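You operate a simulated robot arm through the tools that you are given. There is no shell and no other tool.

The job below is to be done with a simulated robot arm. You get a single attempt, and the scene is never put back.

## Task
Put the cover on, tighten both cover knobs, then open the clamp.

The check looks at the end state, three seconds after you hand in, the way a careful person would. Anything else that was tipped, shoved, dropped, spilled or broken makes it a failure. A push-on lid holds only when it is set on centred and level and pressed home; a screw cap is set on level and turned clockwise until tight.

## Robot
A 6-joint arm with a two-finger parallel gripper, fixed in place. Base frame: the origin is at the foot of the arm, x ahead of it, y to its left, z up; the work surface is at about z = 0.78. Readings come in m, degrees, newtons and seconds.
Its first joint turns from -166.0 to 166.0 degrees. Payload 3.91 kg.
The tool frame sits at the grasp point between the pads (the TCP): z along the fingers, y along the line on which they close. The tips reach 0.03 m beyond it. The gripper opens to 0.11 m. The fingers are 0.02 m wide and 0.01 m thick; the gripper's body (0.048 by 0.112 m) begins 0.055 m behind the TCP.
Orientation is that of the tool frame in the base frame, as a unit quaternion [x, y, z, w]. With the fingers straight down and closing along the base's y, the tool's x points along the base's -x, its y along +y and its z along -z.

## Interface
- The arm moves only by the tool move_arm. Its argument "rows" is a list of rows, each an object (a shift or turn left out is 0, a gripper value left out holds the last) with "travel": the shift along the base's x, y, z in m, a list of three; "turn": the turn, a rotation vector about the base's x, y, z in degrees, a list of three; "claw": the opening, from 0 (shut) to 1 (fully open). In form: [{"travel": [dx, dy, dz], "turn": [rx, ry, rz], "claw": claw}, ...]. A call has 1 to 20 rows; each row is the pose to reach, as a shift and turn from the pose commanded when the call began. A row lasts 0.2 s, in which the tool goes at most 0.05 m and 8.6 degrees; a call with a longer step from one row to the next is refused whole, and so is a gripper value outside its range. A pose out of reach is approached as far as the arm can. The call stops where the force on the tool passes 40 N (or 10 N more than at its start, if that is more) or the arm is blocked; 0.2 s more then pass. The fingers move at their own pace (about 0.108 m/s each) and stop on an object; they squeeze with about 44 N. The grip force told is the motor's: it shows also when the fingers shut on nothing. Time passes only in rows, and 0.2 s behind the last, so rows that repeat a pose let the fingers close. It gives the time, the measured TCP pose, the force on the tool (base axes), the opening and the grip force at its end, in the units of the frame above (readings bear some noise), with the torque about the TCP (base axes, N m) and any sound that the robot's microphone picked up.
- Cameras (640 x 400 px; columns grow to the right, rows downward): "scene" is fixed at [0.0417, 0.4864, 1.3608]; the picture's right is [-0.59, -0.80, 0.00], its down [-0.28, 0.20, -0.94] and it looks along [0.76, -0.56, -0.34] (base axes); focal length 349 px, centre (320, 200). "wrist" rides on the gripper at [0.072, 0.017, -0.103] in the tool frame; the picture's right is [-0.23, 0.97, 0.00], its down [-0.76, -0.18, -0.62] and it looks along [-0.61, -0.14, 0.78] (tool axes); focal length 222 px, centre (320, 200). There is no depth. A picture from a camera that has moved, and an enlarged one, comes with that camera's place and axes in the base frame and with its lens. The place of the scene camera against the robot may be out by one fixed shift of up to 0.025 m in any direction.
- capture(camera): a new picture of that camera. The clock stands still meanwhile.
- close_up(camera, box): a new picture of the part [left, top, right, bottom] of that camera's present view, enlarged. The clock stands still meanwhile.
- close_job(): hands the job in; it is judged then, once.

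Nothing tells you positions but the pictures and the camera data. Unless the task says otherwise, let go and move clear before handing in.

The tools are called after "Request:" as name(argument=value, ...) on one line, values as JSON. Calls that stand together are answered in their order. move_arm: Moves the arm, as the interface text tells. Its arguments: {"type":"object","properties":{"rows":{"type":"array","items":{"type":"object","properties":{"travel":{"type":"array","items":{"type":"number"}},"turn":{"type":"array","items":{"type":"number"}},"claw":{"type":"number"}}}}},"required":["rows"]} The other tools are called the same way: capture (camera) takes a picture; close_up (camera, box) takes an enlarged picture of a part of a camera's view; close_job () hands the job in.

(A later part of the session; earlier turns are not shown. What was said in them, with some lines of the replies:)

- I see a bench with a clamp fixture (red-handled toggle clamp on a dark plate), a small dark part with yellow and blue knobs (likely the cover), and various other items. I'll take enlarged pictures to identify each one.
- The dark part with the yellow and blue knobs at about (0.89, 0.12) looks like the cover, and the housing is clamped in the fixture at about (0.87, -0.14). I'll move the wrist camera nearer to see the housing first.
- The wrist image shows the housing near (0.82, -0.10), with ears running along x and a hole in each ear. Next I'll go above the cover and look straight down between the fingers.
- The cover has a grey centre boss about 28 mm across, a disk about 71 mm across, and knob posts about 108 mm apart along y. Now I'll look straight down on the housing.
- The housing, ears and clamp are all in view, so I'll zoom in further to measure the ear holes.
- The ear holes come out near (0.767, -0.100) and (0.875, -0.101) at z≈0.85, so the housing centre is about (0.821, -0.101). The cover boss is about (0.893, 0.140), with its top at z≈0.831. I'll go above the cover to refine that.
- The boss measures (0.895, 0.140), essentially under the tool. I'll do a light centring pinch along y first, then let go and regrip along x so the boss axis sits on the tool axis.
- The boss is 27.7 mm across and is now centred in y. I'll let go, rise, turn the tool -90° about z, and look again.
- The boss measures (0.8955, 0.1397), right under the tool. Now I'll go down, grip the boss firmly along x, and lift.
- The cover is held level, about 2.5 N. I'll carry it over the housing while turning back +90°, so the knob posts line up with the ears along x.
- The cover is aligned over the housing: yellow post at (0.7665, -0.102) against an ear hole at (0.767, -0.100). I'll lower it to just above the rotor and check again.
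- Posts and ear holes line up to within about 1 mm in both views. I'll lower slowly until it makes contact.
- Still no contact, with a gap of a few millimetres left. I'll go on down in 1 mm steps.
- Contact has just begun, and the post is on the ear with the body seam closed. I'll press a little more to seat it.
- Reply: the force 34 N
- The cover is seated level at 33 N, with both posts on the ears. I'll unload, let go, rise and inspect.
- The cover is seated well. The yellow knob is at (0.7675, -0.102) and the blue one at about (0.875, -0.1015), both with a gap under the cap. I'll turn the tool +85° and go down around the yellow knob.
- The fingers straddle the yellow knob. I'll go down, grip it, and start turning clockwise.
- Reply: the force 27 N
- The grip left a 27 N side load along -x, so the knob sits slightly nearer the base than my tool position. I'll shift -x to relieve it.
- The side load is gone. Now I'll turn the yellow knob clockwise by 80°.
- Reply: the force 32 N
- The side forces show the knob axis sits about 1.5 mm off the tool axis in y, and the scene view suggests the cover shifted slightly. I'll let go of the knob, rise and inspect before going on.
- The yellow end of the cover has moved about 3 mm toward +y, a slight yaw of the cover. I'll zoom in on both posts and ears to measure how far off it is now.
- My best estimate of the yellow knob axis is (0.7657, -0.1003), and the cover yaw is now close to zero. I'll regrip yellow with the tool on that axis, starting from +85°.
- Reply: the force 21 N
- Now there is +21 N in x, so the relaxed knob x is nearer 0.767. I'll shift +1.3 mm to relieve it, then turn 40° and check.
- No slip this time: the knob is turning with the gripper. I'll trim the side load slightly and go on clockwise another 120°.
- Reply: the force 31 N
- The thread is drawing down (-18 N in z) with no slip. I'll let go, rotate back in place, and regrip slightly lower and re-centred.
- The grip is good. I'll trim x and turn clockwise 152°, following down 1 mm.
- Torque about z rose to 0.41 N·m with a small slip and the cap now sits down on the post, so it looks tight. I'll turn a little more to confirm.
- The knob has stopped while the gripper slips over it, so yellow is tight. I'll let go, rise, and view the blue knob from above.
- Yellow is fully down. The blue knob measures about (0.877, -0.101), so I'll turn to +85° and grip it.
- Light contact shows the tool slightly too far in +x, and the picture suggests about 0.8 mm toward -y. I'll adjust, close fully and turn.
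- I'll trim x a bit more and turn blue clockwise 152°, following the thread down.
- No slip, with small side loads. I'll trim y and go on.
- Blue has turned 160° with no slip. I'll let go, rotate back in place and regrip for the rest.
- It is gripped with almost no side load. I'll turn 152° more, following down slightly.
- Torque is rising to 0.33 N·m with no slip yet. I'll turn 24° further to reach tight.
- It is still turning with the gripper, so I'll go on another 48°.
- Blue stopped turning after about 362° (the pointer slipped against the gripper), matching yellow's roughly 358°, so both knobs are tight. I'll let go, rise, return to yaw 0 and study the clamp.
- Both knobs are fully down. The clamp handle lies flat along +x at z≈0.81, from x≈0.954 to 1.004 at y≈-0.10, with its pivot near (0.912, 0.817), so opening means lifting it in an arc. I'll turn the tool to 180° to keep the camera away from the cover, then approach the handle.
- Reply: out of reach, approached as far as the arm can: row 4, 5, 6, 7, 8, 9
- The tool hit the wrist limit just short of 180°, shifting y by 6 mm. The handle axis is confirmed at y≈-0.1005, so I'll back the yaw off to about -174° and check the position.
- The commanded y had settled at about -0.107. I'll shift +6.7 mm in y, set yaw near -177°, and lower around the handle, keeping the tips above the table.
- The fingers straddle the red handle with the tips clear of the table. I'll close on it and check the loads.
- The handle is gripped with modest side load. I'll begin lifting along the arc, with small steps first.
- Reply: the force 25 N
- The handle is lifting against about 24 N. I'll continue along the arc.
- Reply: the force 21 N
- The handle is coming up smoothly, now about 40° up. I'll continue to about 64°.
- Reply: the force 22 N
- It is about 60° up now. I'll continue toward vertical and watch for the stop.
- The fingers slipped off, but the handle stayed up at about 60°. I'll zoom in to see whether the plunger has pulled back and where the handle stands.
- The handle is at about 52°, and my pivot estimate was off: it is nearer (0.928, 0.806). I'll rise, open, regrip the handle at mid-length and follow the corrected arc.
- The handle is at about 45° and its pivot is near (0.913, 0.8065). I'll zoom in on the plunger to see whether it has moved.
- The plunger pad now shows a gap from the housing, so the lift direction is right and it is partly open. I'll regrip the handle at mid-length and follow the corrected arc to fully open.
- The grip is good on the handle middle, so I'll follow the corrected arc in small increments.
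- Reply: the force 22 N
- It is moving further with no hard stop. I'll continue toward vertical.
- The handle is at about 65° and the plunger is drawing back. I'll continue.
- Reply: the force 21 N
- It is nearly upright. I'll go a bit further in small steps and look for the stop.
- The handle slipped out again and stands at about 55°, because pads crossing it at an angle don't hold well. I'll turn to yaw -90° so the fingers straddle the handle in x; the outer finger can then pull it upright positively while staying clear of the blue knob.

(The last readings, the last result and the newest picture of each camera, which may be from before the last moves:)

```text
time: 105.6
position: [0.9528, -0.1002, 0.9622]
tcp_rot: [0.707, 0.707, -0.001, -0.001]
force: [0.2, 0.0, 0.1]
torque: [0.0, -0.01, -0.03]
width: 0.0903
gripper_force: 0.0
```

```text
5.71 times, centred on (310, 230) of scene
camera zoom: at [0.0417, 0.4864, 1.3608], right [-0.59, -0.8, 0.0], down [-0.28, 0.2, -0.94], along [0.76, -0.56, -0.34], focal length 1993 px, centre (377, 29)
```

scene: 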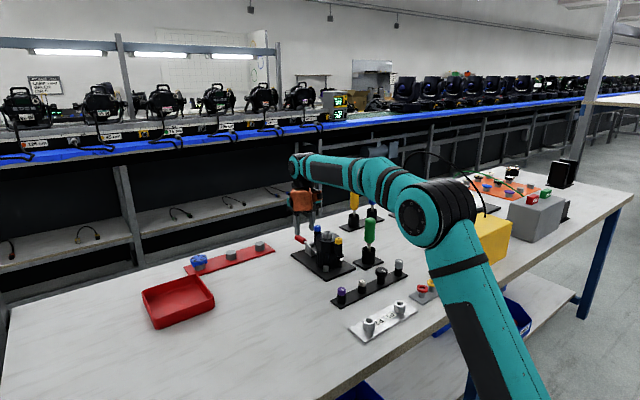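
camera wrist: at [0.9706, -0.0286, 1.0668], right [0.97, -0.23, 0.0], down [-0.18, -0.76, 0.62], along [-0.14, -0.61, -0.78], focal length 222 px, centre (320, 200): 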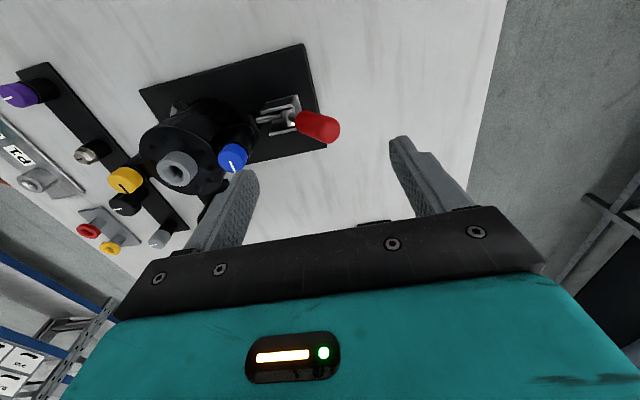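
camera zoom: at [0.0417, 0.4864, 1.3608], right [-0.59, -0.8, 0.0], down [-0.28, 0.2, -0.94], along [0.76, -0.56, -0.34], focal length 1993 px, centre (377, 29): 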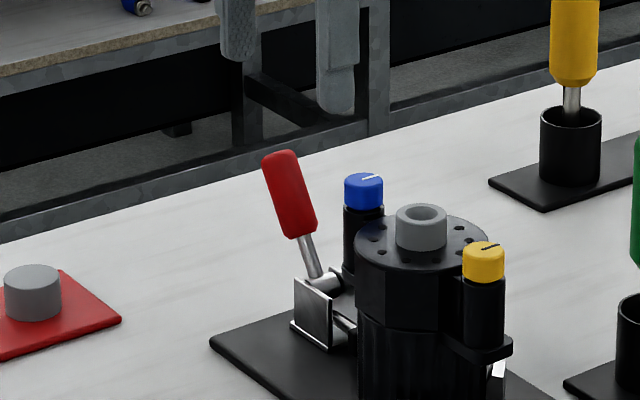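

The fingers now straddle the handle in x, with the inner finger about 10 mm clear of the blue knob. I'll go down and close.

Request:
move_arm(rows=[{"travel": [0, 0, -0.03]}, {"travel": [0, 0, -0.06]}, {"travel": [0, 0, -0.078]}, {"travel": [0, 0, -0.078]}])

Request:
close_up(camera="scene", box=[270, 195, 350, 265])

Request:
capture(camera="wrist")

```text
time: 106.6
position: [0.9537, -0.1007, 0.8854]
tcp_rot: [0.707, 0.707, -0.001, -0.001]
force: [0.7, 0.3, -0.2]
torque: [0.01, -0.02, -0.04]
width: 0.09
gripper_force: 0.0
```

```text
5.71 times, centred on (310, 230) of scene
camera zoom: at [0.0417, 0.4864, 1.3608], right [-0.59, -0.8, 0.0], down [-0.28, 0.2, -0.94], along [0.76, -0.56, -0.34], focal length 1993 px, centre (377, 29)
```

zoom: 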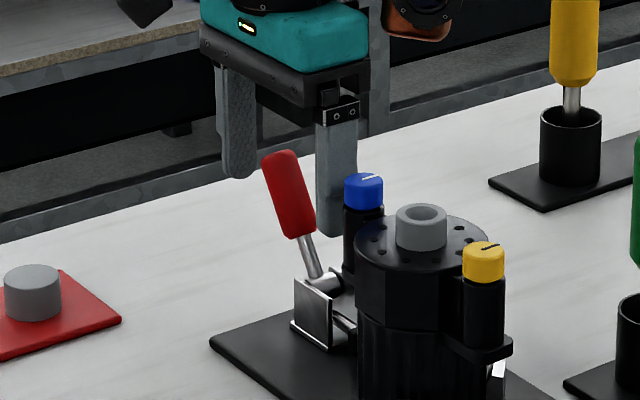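

```text
taken
camera wrist: at [0.9718, -0.028, 0.9894], right [0.97, -0.23, 0.0], down [-0.18, -0.76, 0.62], along [-0.14, -0.61, -0.78], focal length 222 px, centre (320, 200)
```

wrist: 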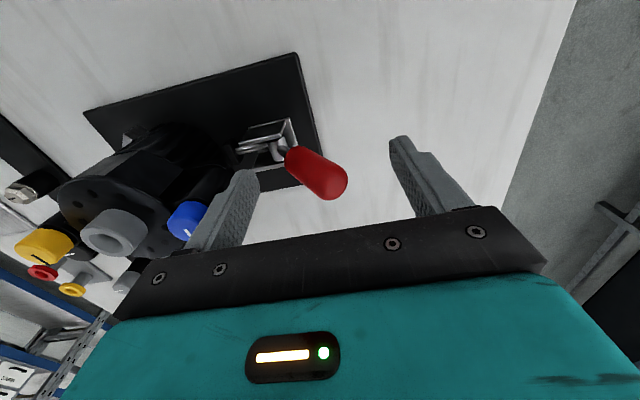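

The handle sits between the fingers. I'll close in stages to draw it upright.

Request:
move_arm(rows=[{"claw": 0.6}, {"claw": 0.45}, {"claw": 0.35}, {"claw": 0.25}, {"claw": 0.25}])

Request:
close_up(camera="scene", box=[270, 195, 350, 265])

Request:
capture(camera="wrist")

```text
time: 107.8
position: [0.953, -0.0998, 0.887]
tcp_rot: [0.707, 0.707, 0.0, 0.001]
force: [-12.8, 0.6, 15.9]
torque: [-0.01, 1.49, -0.02]
width: 0.037
gripper_force: 44.9
```

```text
5.71 times, centred on (310, 230) of scene
camera zoom: at [0.0417, 0.4864, 1.3608], right [-0.59, -0.8, 0.0], down [-0.28, 0.2, -0.94], along [0.76, -0.56, -0.34], focal length 1993 px, centre (377, 29)
```

zoom: 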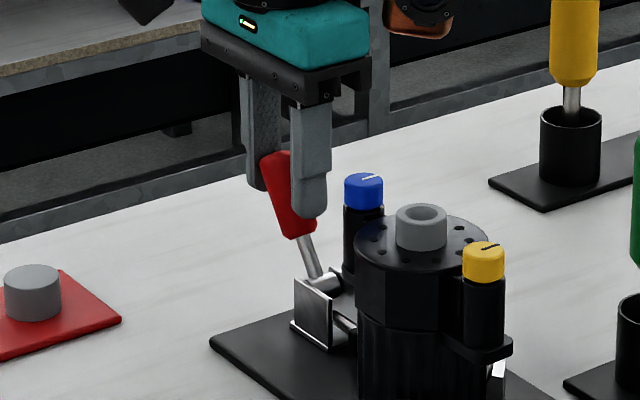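

```text
taken
camera wrist: at [0.9705, -0.028, 0.9914], right [0.97, -0.23, 0.0], down [-0.18, -0.76, 0.62], along [-0.14, -0.61, -0.78], focal length 222 px, centre (320, 200)
```

wrist: 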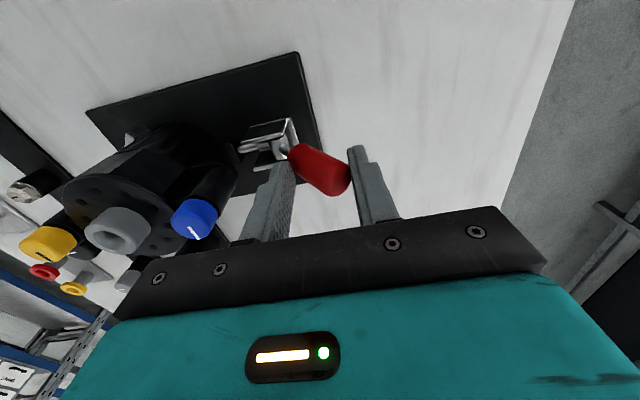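

It is gripped positively. I'll now move the tool toward -x in small steps so the outer finger drives the handle upright.

Request:
move_arm(rows=[{"travel": [-0.004, 0, 0.002], "claw": 0.22}, {"travel": [-0.008, 0, 0.004]}, {"travel": [-0.012, 0, 0.006]}, {"travel": [-0.016, 0, 0.008]}])

Request:
close_up(camera="scene", box=[270, 195, 350, 265])

Request:
capture(camera="wrist")

```text
time: 108.8
position: [0.9375, -0.1001, 0.8931]
tcp_rot: [0.708, 0.707, -0.001, 0.0]
force: [23.0, 0.2, 17.1]
torque: [-0.06, 0.36, -0.05]
width: 0.0296
gripper_force: 44.5
```

```text
5.71 times, centred on (310, 230) of scene
camera zoom: at [0.0417, 0.4864, 1.3608], right [-0.59, -0.8, 0.0], down [-0.28, 0.2, -0.94], along [0.76, -0.56, -0.34], focal length 1993 px, centre (377, 29)
```

zoom: 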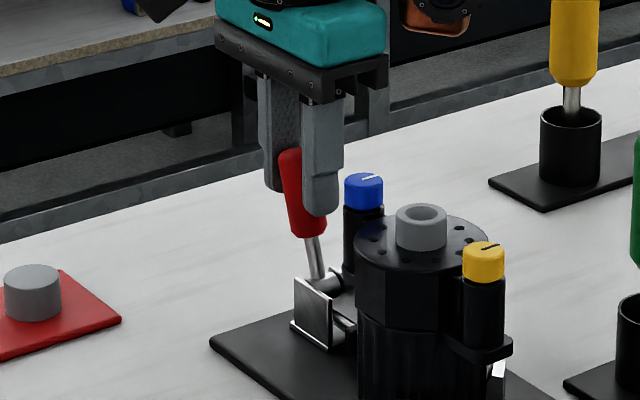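

```text
taken
camera wrist: at [0.9548, -0.028, 0.9976], right [0.97, -0.23, 0.0], down [-0.18, -0.76, 0.62], along [-0.14, -0.61, -0.78], focal length 222 px, centre (320, 200)
```

wrist: 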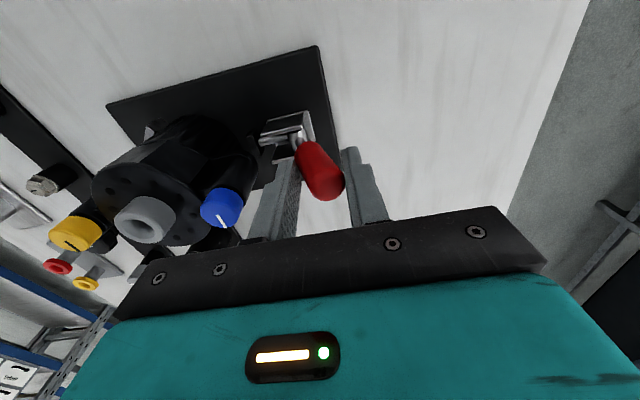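

That works: the handle is at about 70° and following. I'll continue.

Request:
move_arm(rows=[{"travel": [-0.004, 0, -0.001], "claw": 0.18}, {"travel": [-0.008, 0, -0.001]}, {"travel": [-0.012, 0, -0.001]}])

Request:
close_up(camera="scene", box=[270, 195, 350, 265])

Request:
capture(camera="wrist")

```text
time: 109.1
position: [0.9372, -0.1, 0.8931]
tcp_rot: [0.707, 0.707, 0.0, 0.002]
force: [18.3, -0.1, 0.4]
torque: [0.03, 0.9, -0.06]
width: 0.0296
gripper_force: 44.3
stopped in row 1: the force on the tool passed its limit at 49 N (the readings are from after the stop); the commanded pose is now the measured one
```

```text
5.71 times, centred on (310, 230) of scene
camera zoom: at [0.0417, 0.4864, 1.3608], right [-0.59, -0.8, 0.0], down [-0.28, 0.2, -0.94], along [0.76, -0.56, -0.34], focal length 1993 px, centre (377, 29)
```

zoom: 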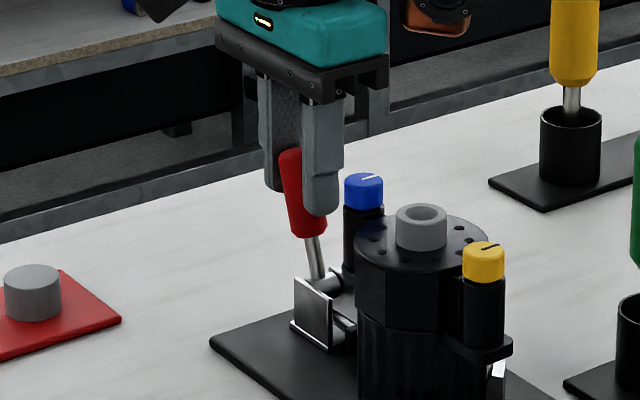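

```text
taken
camera wrist: at [0.9542, -0.0279, 0.9977], right [0.97, -0.23, 0.0], down [-0.18, -0.76, 0.62], along [-0.14, -0.61, -0.78], focal length 222 px, centre (320, 200)
```

wrist: 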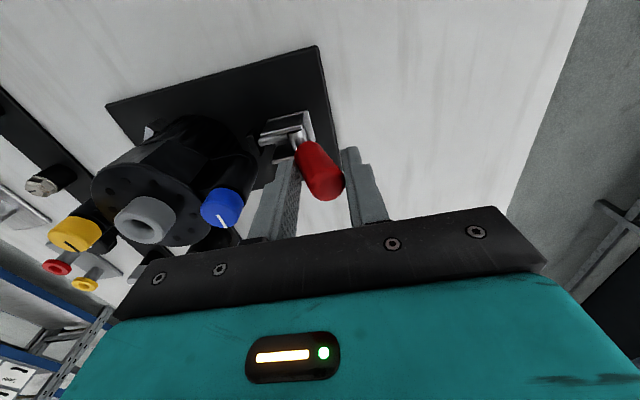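

The squeeze itself was fighting the rotation. I'll let go, rise, close the fingers, go to the outer side of the handle and push it inward with the closed fingers instead.

Request:
move_arm(rows=[{"claw": 0.4}, {"claw": 0.5}, {"travel": [0, 0, 0.03]}, {"travel": [0, 0, 0.06], "claw": 0.0}, {"travel": [0.02, 0, 0.06], "claw": 0.0}, {"travel": [0.041, 0, 0.06], "claw": 0.0}, {"travel": [0.041, 0, 0.06], "claw": 0.0}])

Request:
close_up(camera="scene", box=[270, 195, 350, 265])

Request:
capture(camera="wrist")

```text
time: 110.7
position: [0.9773, -0.0993, 0.9532]
tcp_rot: [0.708, 0.706, 0.0, 0.002]
force: [0.4, 0.0, 0.2]
torque: [-0.01, 0.0, 0.01]
width: 0.0001
gripper_force: 37.9
```

```text
5.71 times, centred on (310, 230) of scene
camera zoom: at [0.0417, 0.4864, 1.3608], right [-0.59, -0.8, 0.0], down [-0.28, 0.2, -0.94], along [0.76, -0.56, -0.34], focal length 1993 px, centre (377, 29)
```

zoom: 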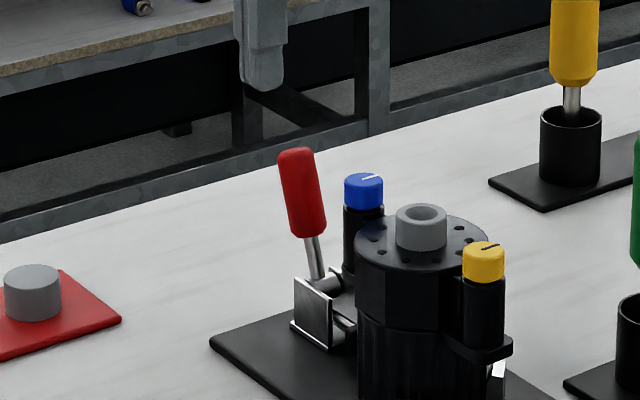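

```text
taken
camera wrist: at [0.9951, -0.0282, 1.0575], right [0.97, -0.23, 0.0], down [-0.18, -0.76, 0.62], along [-0.14, -0.61, -0.78], focal length 222 px, centre (320, 200)
```

wrist: 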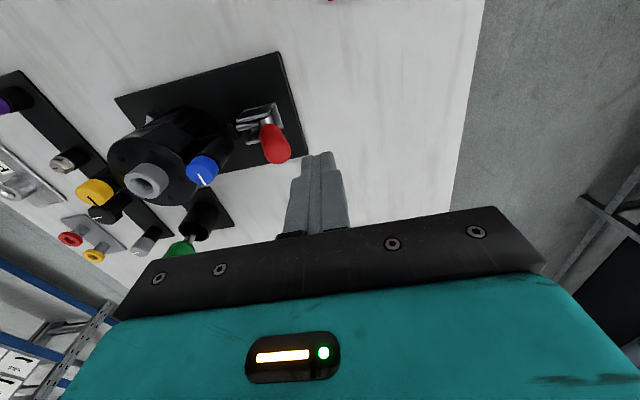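

I reached x = 0.977 with the fingers closed, and the handle holds at about 68°. I'll lower behind it and push toward -x.

Request:
move_arm(rows=[{"travel": [0.001, 0, -0.03]}, {"travel": [0.001, 0, -0.055]}, {"travel": [0.001, 0, -0.07]}, {"travel": [-0.004, 0, -0.07]}, {"travel": [-0.008, 0, -0.07]}, {"travel": [-0.012, 0, -0.07]}, {"travel": [-0.016, 0, -0.07]}, {"travel": [-0.02, 0, -0.07]}])

Request:
close_up(camera="scene", box=[270, 195, 350, 265])

Request:
capture(camera="wrist")

```text
time: 112.3
position: [0.9646, -0.1001, 0.8834]
tcp_rot: [0.707, 0.707, 0.003, 0.005]
force: [32.9, -2.6, 0.3]
torque: [0.0, 0.1, 0.06]
width: 0.0
gripper_force: 37.6
stopped in row 7: the force on the tool passed its limit at 47 N (the readings are from after the stop); the commanded pose is now the measured one
```

```text
5.71 times, centred on (310, 230) of scene
camera zoom: at [0.0417, 0.4864, 1.3608], right [-0.59, -0.8, 0.0], down [-0.28, 0.2, -0.94], along [0.76, -0.56, -0.34], focal length 1993 px, centre (377, 29)
```

zoom: 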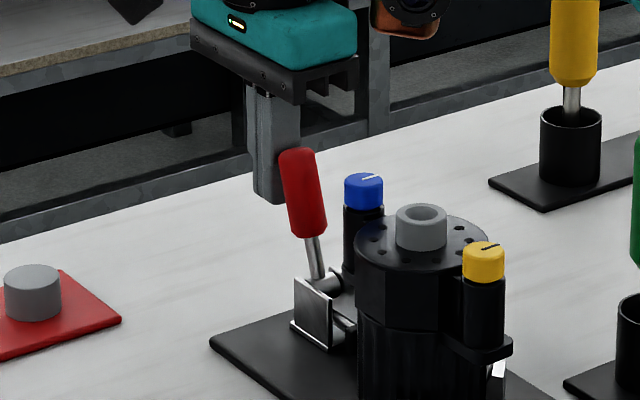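

```text
taken
camera wrist: at [0.9818, -0.0277, 0.9886], right [0.97, -0.23, 0.01], down [-0.18, -0.76, 0.62], along [-0.13, -0.61, -0.78], focal length 222 px, centre (320, 200)
```

wrist: 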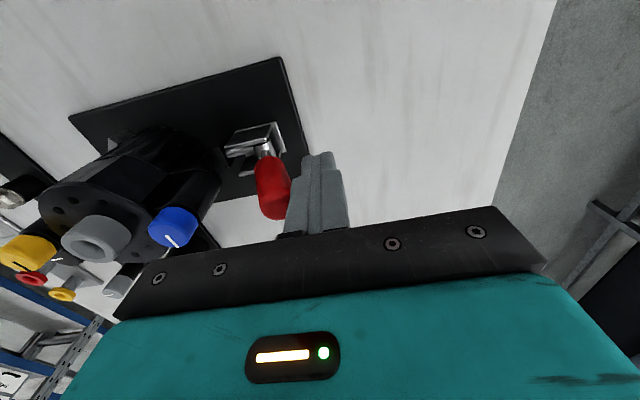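

The handle did not move under 47 N at its tip, so it is against its end stop and the clamp is fully open. I'll back off, rise clear and verify.

Request:
move_arm(rows=[{"travel": [0.005, 0, 0]}, {"travel": [0.01, 0, 0.0]}, {"travel": [0.01, 0, 0.04]}, {"travel": [0.01, 0, 0.08]}, {"travel": [0.0, 0, 0.12]}, {"travel": [-0.04, 0, 0.16]}, {"travel": [-0.08, 0, 0.2], "claw": 0.3}, {"travel": [-0.12, 0, 0.22]}, {"travel": [-0.16, 0, 0.22]}, {"travel": [-0.2, 0, 0.22]}, {"travel": [-0.24, 0, 0.22]}, {"travel": [-0.24, 0, 0.22]}])

Request:
capture(camera="scene")

Request:
close_up(camera="scene", box=[285, 215, 355, 275])

Request:
close_up(camera="scene", box=[305, 240, 325, 260])

Request:
capture(camera="wrist")

```text
refused: row 6 steps farther than a row can; nothing moved
```

```text
taken
```

scene: 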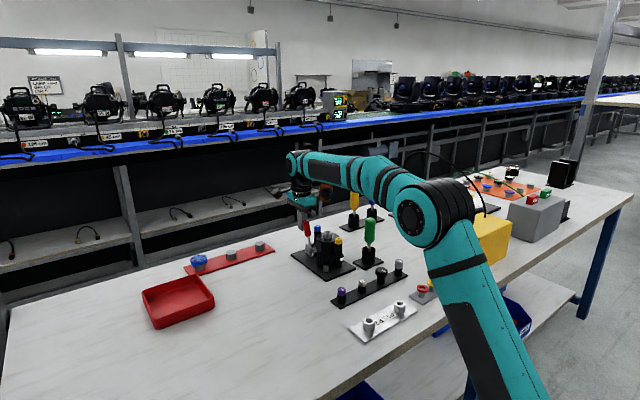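

```text
6.67 times, centred on (320, 245) of scene
camera zoom: at [0.0417, 0.4864, 1.3608], right [-0.59, -0.8, 0.0], down [-0.28, 0.2, -0.94], along [0.76, -0.56, -0.34], focal length 2325 px, centre (320, -100)
```

zoom: 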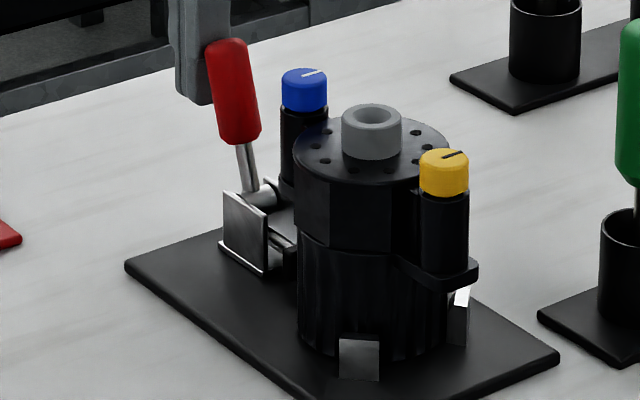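

```text
16.00 times, centred on (315, 250) of scene
camera zoom: at [0.0417, 0.4864, 1.3608], right [-0.59, -0.8, 0.0], down [-0.28, 0.2, -0.94], along [0.76, -0.56, -0.34], focal length 5581 px, centre (400, -600)
```

zoom: 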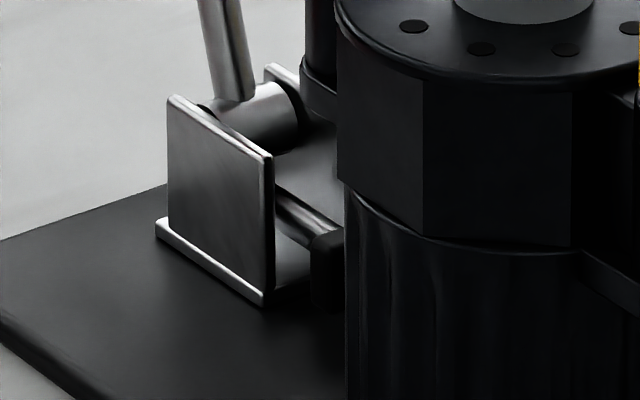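

```text
taken
camera wrist: at [0.9818, -0.0277, 0.9886], right [0.97, -0.23, 0.01], down [-0.18, -0.76, 0.62], along [-0.13, -0.61, -0.78], focal length 222 px, centre (320, 200)
```

wrist: 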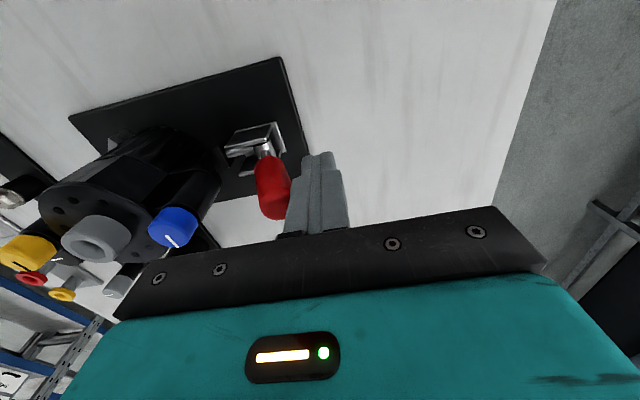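

The plunger pad is clearly pulled back from the housing and the handle is against its stop. I'll back off outward, rise, and retreat.

Request:
move_arm(rows=[{"travel": [0.005, 0, 0]}, {"travel": [0.01, 0, 0.0]}, {"travel": [0.01, 0, 0.04]}, {"travel": [0.01, 0, 0.08]}, {"travel": [0.0, 0, 0.12]}, {"travel": [-0.02, 0, 0.16]}, {"travel": [-0.04, 0, 0.2]}, {"travel": [-0.08, 0, 0.22]}, {"travel": [-0.12, 0, 0.22]}, {"travel": [-0.16, 0, 0.22]}, {"travel": [-0.2, 0, 0.22]}, {"travel": [-0.24, 0, 0.22]}, {"travel": [-0.24, 0, 0.22]}])

Request:
capture(camera="scene")

Request:
close_up(camera="scene", box=[285, 215, 355, 275])

Request:
close_up(camera="scene", box=[335, 235, 360, 260])

Request:
capture(camera="wrist")

```text
time: 115.1
position: [0.7266, -0.1008, 1.1041]
tcp_rot: [0.707, 0.707, 0.003, 0.003]
force: [-0.8, 0.5, 0.6]
torque: [0.0, 0.0, 0.04]
width: 0.0
gripper_force: 37.8
```

```text
taken
```

scene: 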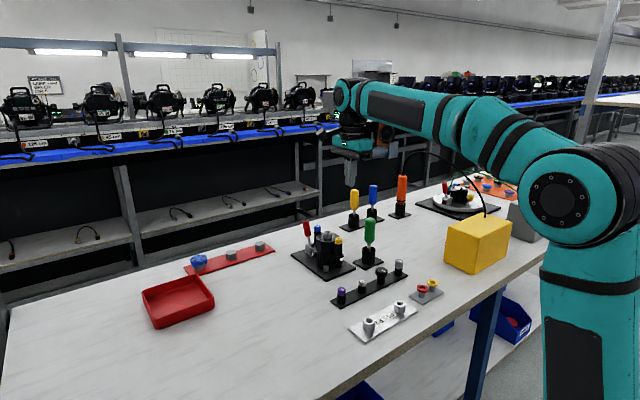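

```text
6.67 times, centred on (320, 245) of scene
camera zoom: at [0.0417, 0.4864, 1.3608], right [-0.59, -0.8, 0.0], down [-0.28, 0.2, -0.94], along [0.76, -0.56, -0.34], focal length 2325 px, centre (320, -100)
```

zoom: 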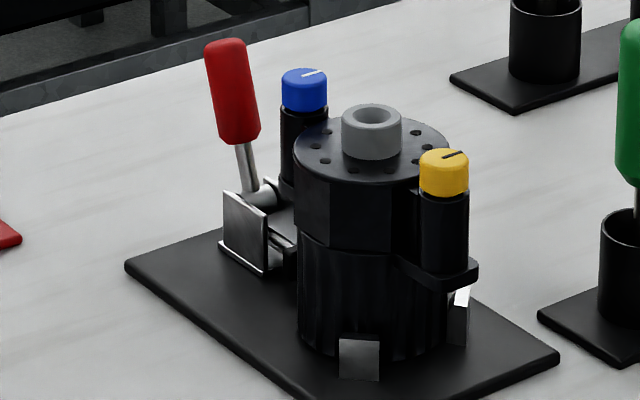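

```text
16.00 times, centred on (348, 248) of scene
camera zoom: at [0.0417, 0.4864, 1.3608], right [-0.59, -0.8, 0.0], down [-0.28, 0.2, -0.94], along [0.76, -0.56, -0.34], focal length 5581 px, centre (-120, -560)
```

zoom: 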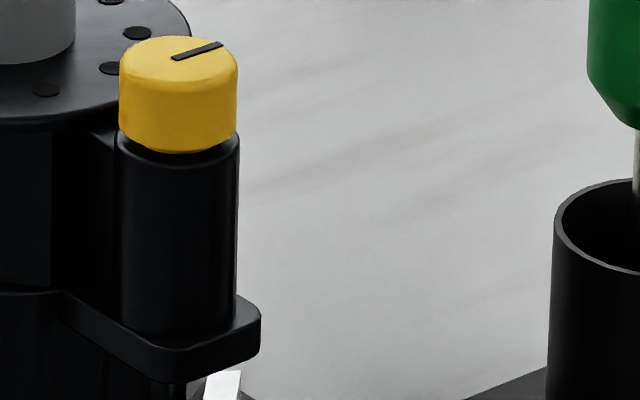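

```text
taken
camera wrist: at [0.7423, -0.0283, 1.209], right [0.97, -0.23, 0.01], down [-0.18, -0.76, 0.62], along [-0.13, -0.61, -0.78], focal length 222 px, centre (320, 200)
```

wrist: 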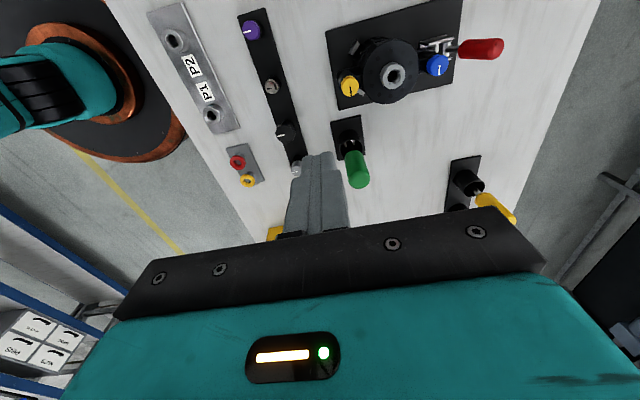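

The cover is seated with both knobs turned to their stops and their caps down. The clamp handle is up at its stop with the plunger off the housing, and nothing else has moved. The arm is clear, so I'll hand in.

Request:
close_job()

```text
The job is handed in.
```

The cover is on, both cover knobs are tight, and the clamp is open. I've handed the job in and haven't seen the result of the check.

- **Cover:** it sits level on the housing with both knob posts on the ears, pressed down with about 33 N. The yellow end shifted about 3 mm sideways during my first attempt at that knob. After that it measured back in line, to within about 1 mm.
- **Knobs:** yellow and blue each turned about one full turn clockwise, until they stopped and the gripper slipped on them. Both caps are now down on their posts. I didn't recheck yellow after tightening blue.
- **Clamp:** the gripper slipped off the red handle twice while lifting it. It then held at about 68–70° and didn't move under a 47 N push, so I take that as its end stop. The clamp's pad is visibly clear of the housing.

The last pictures show nothing else on the bench moved, and the arm is clear.
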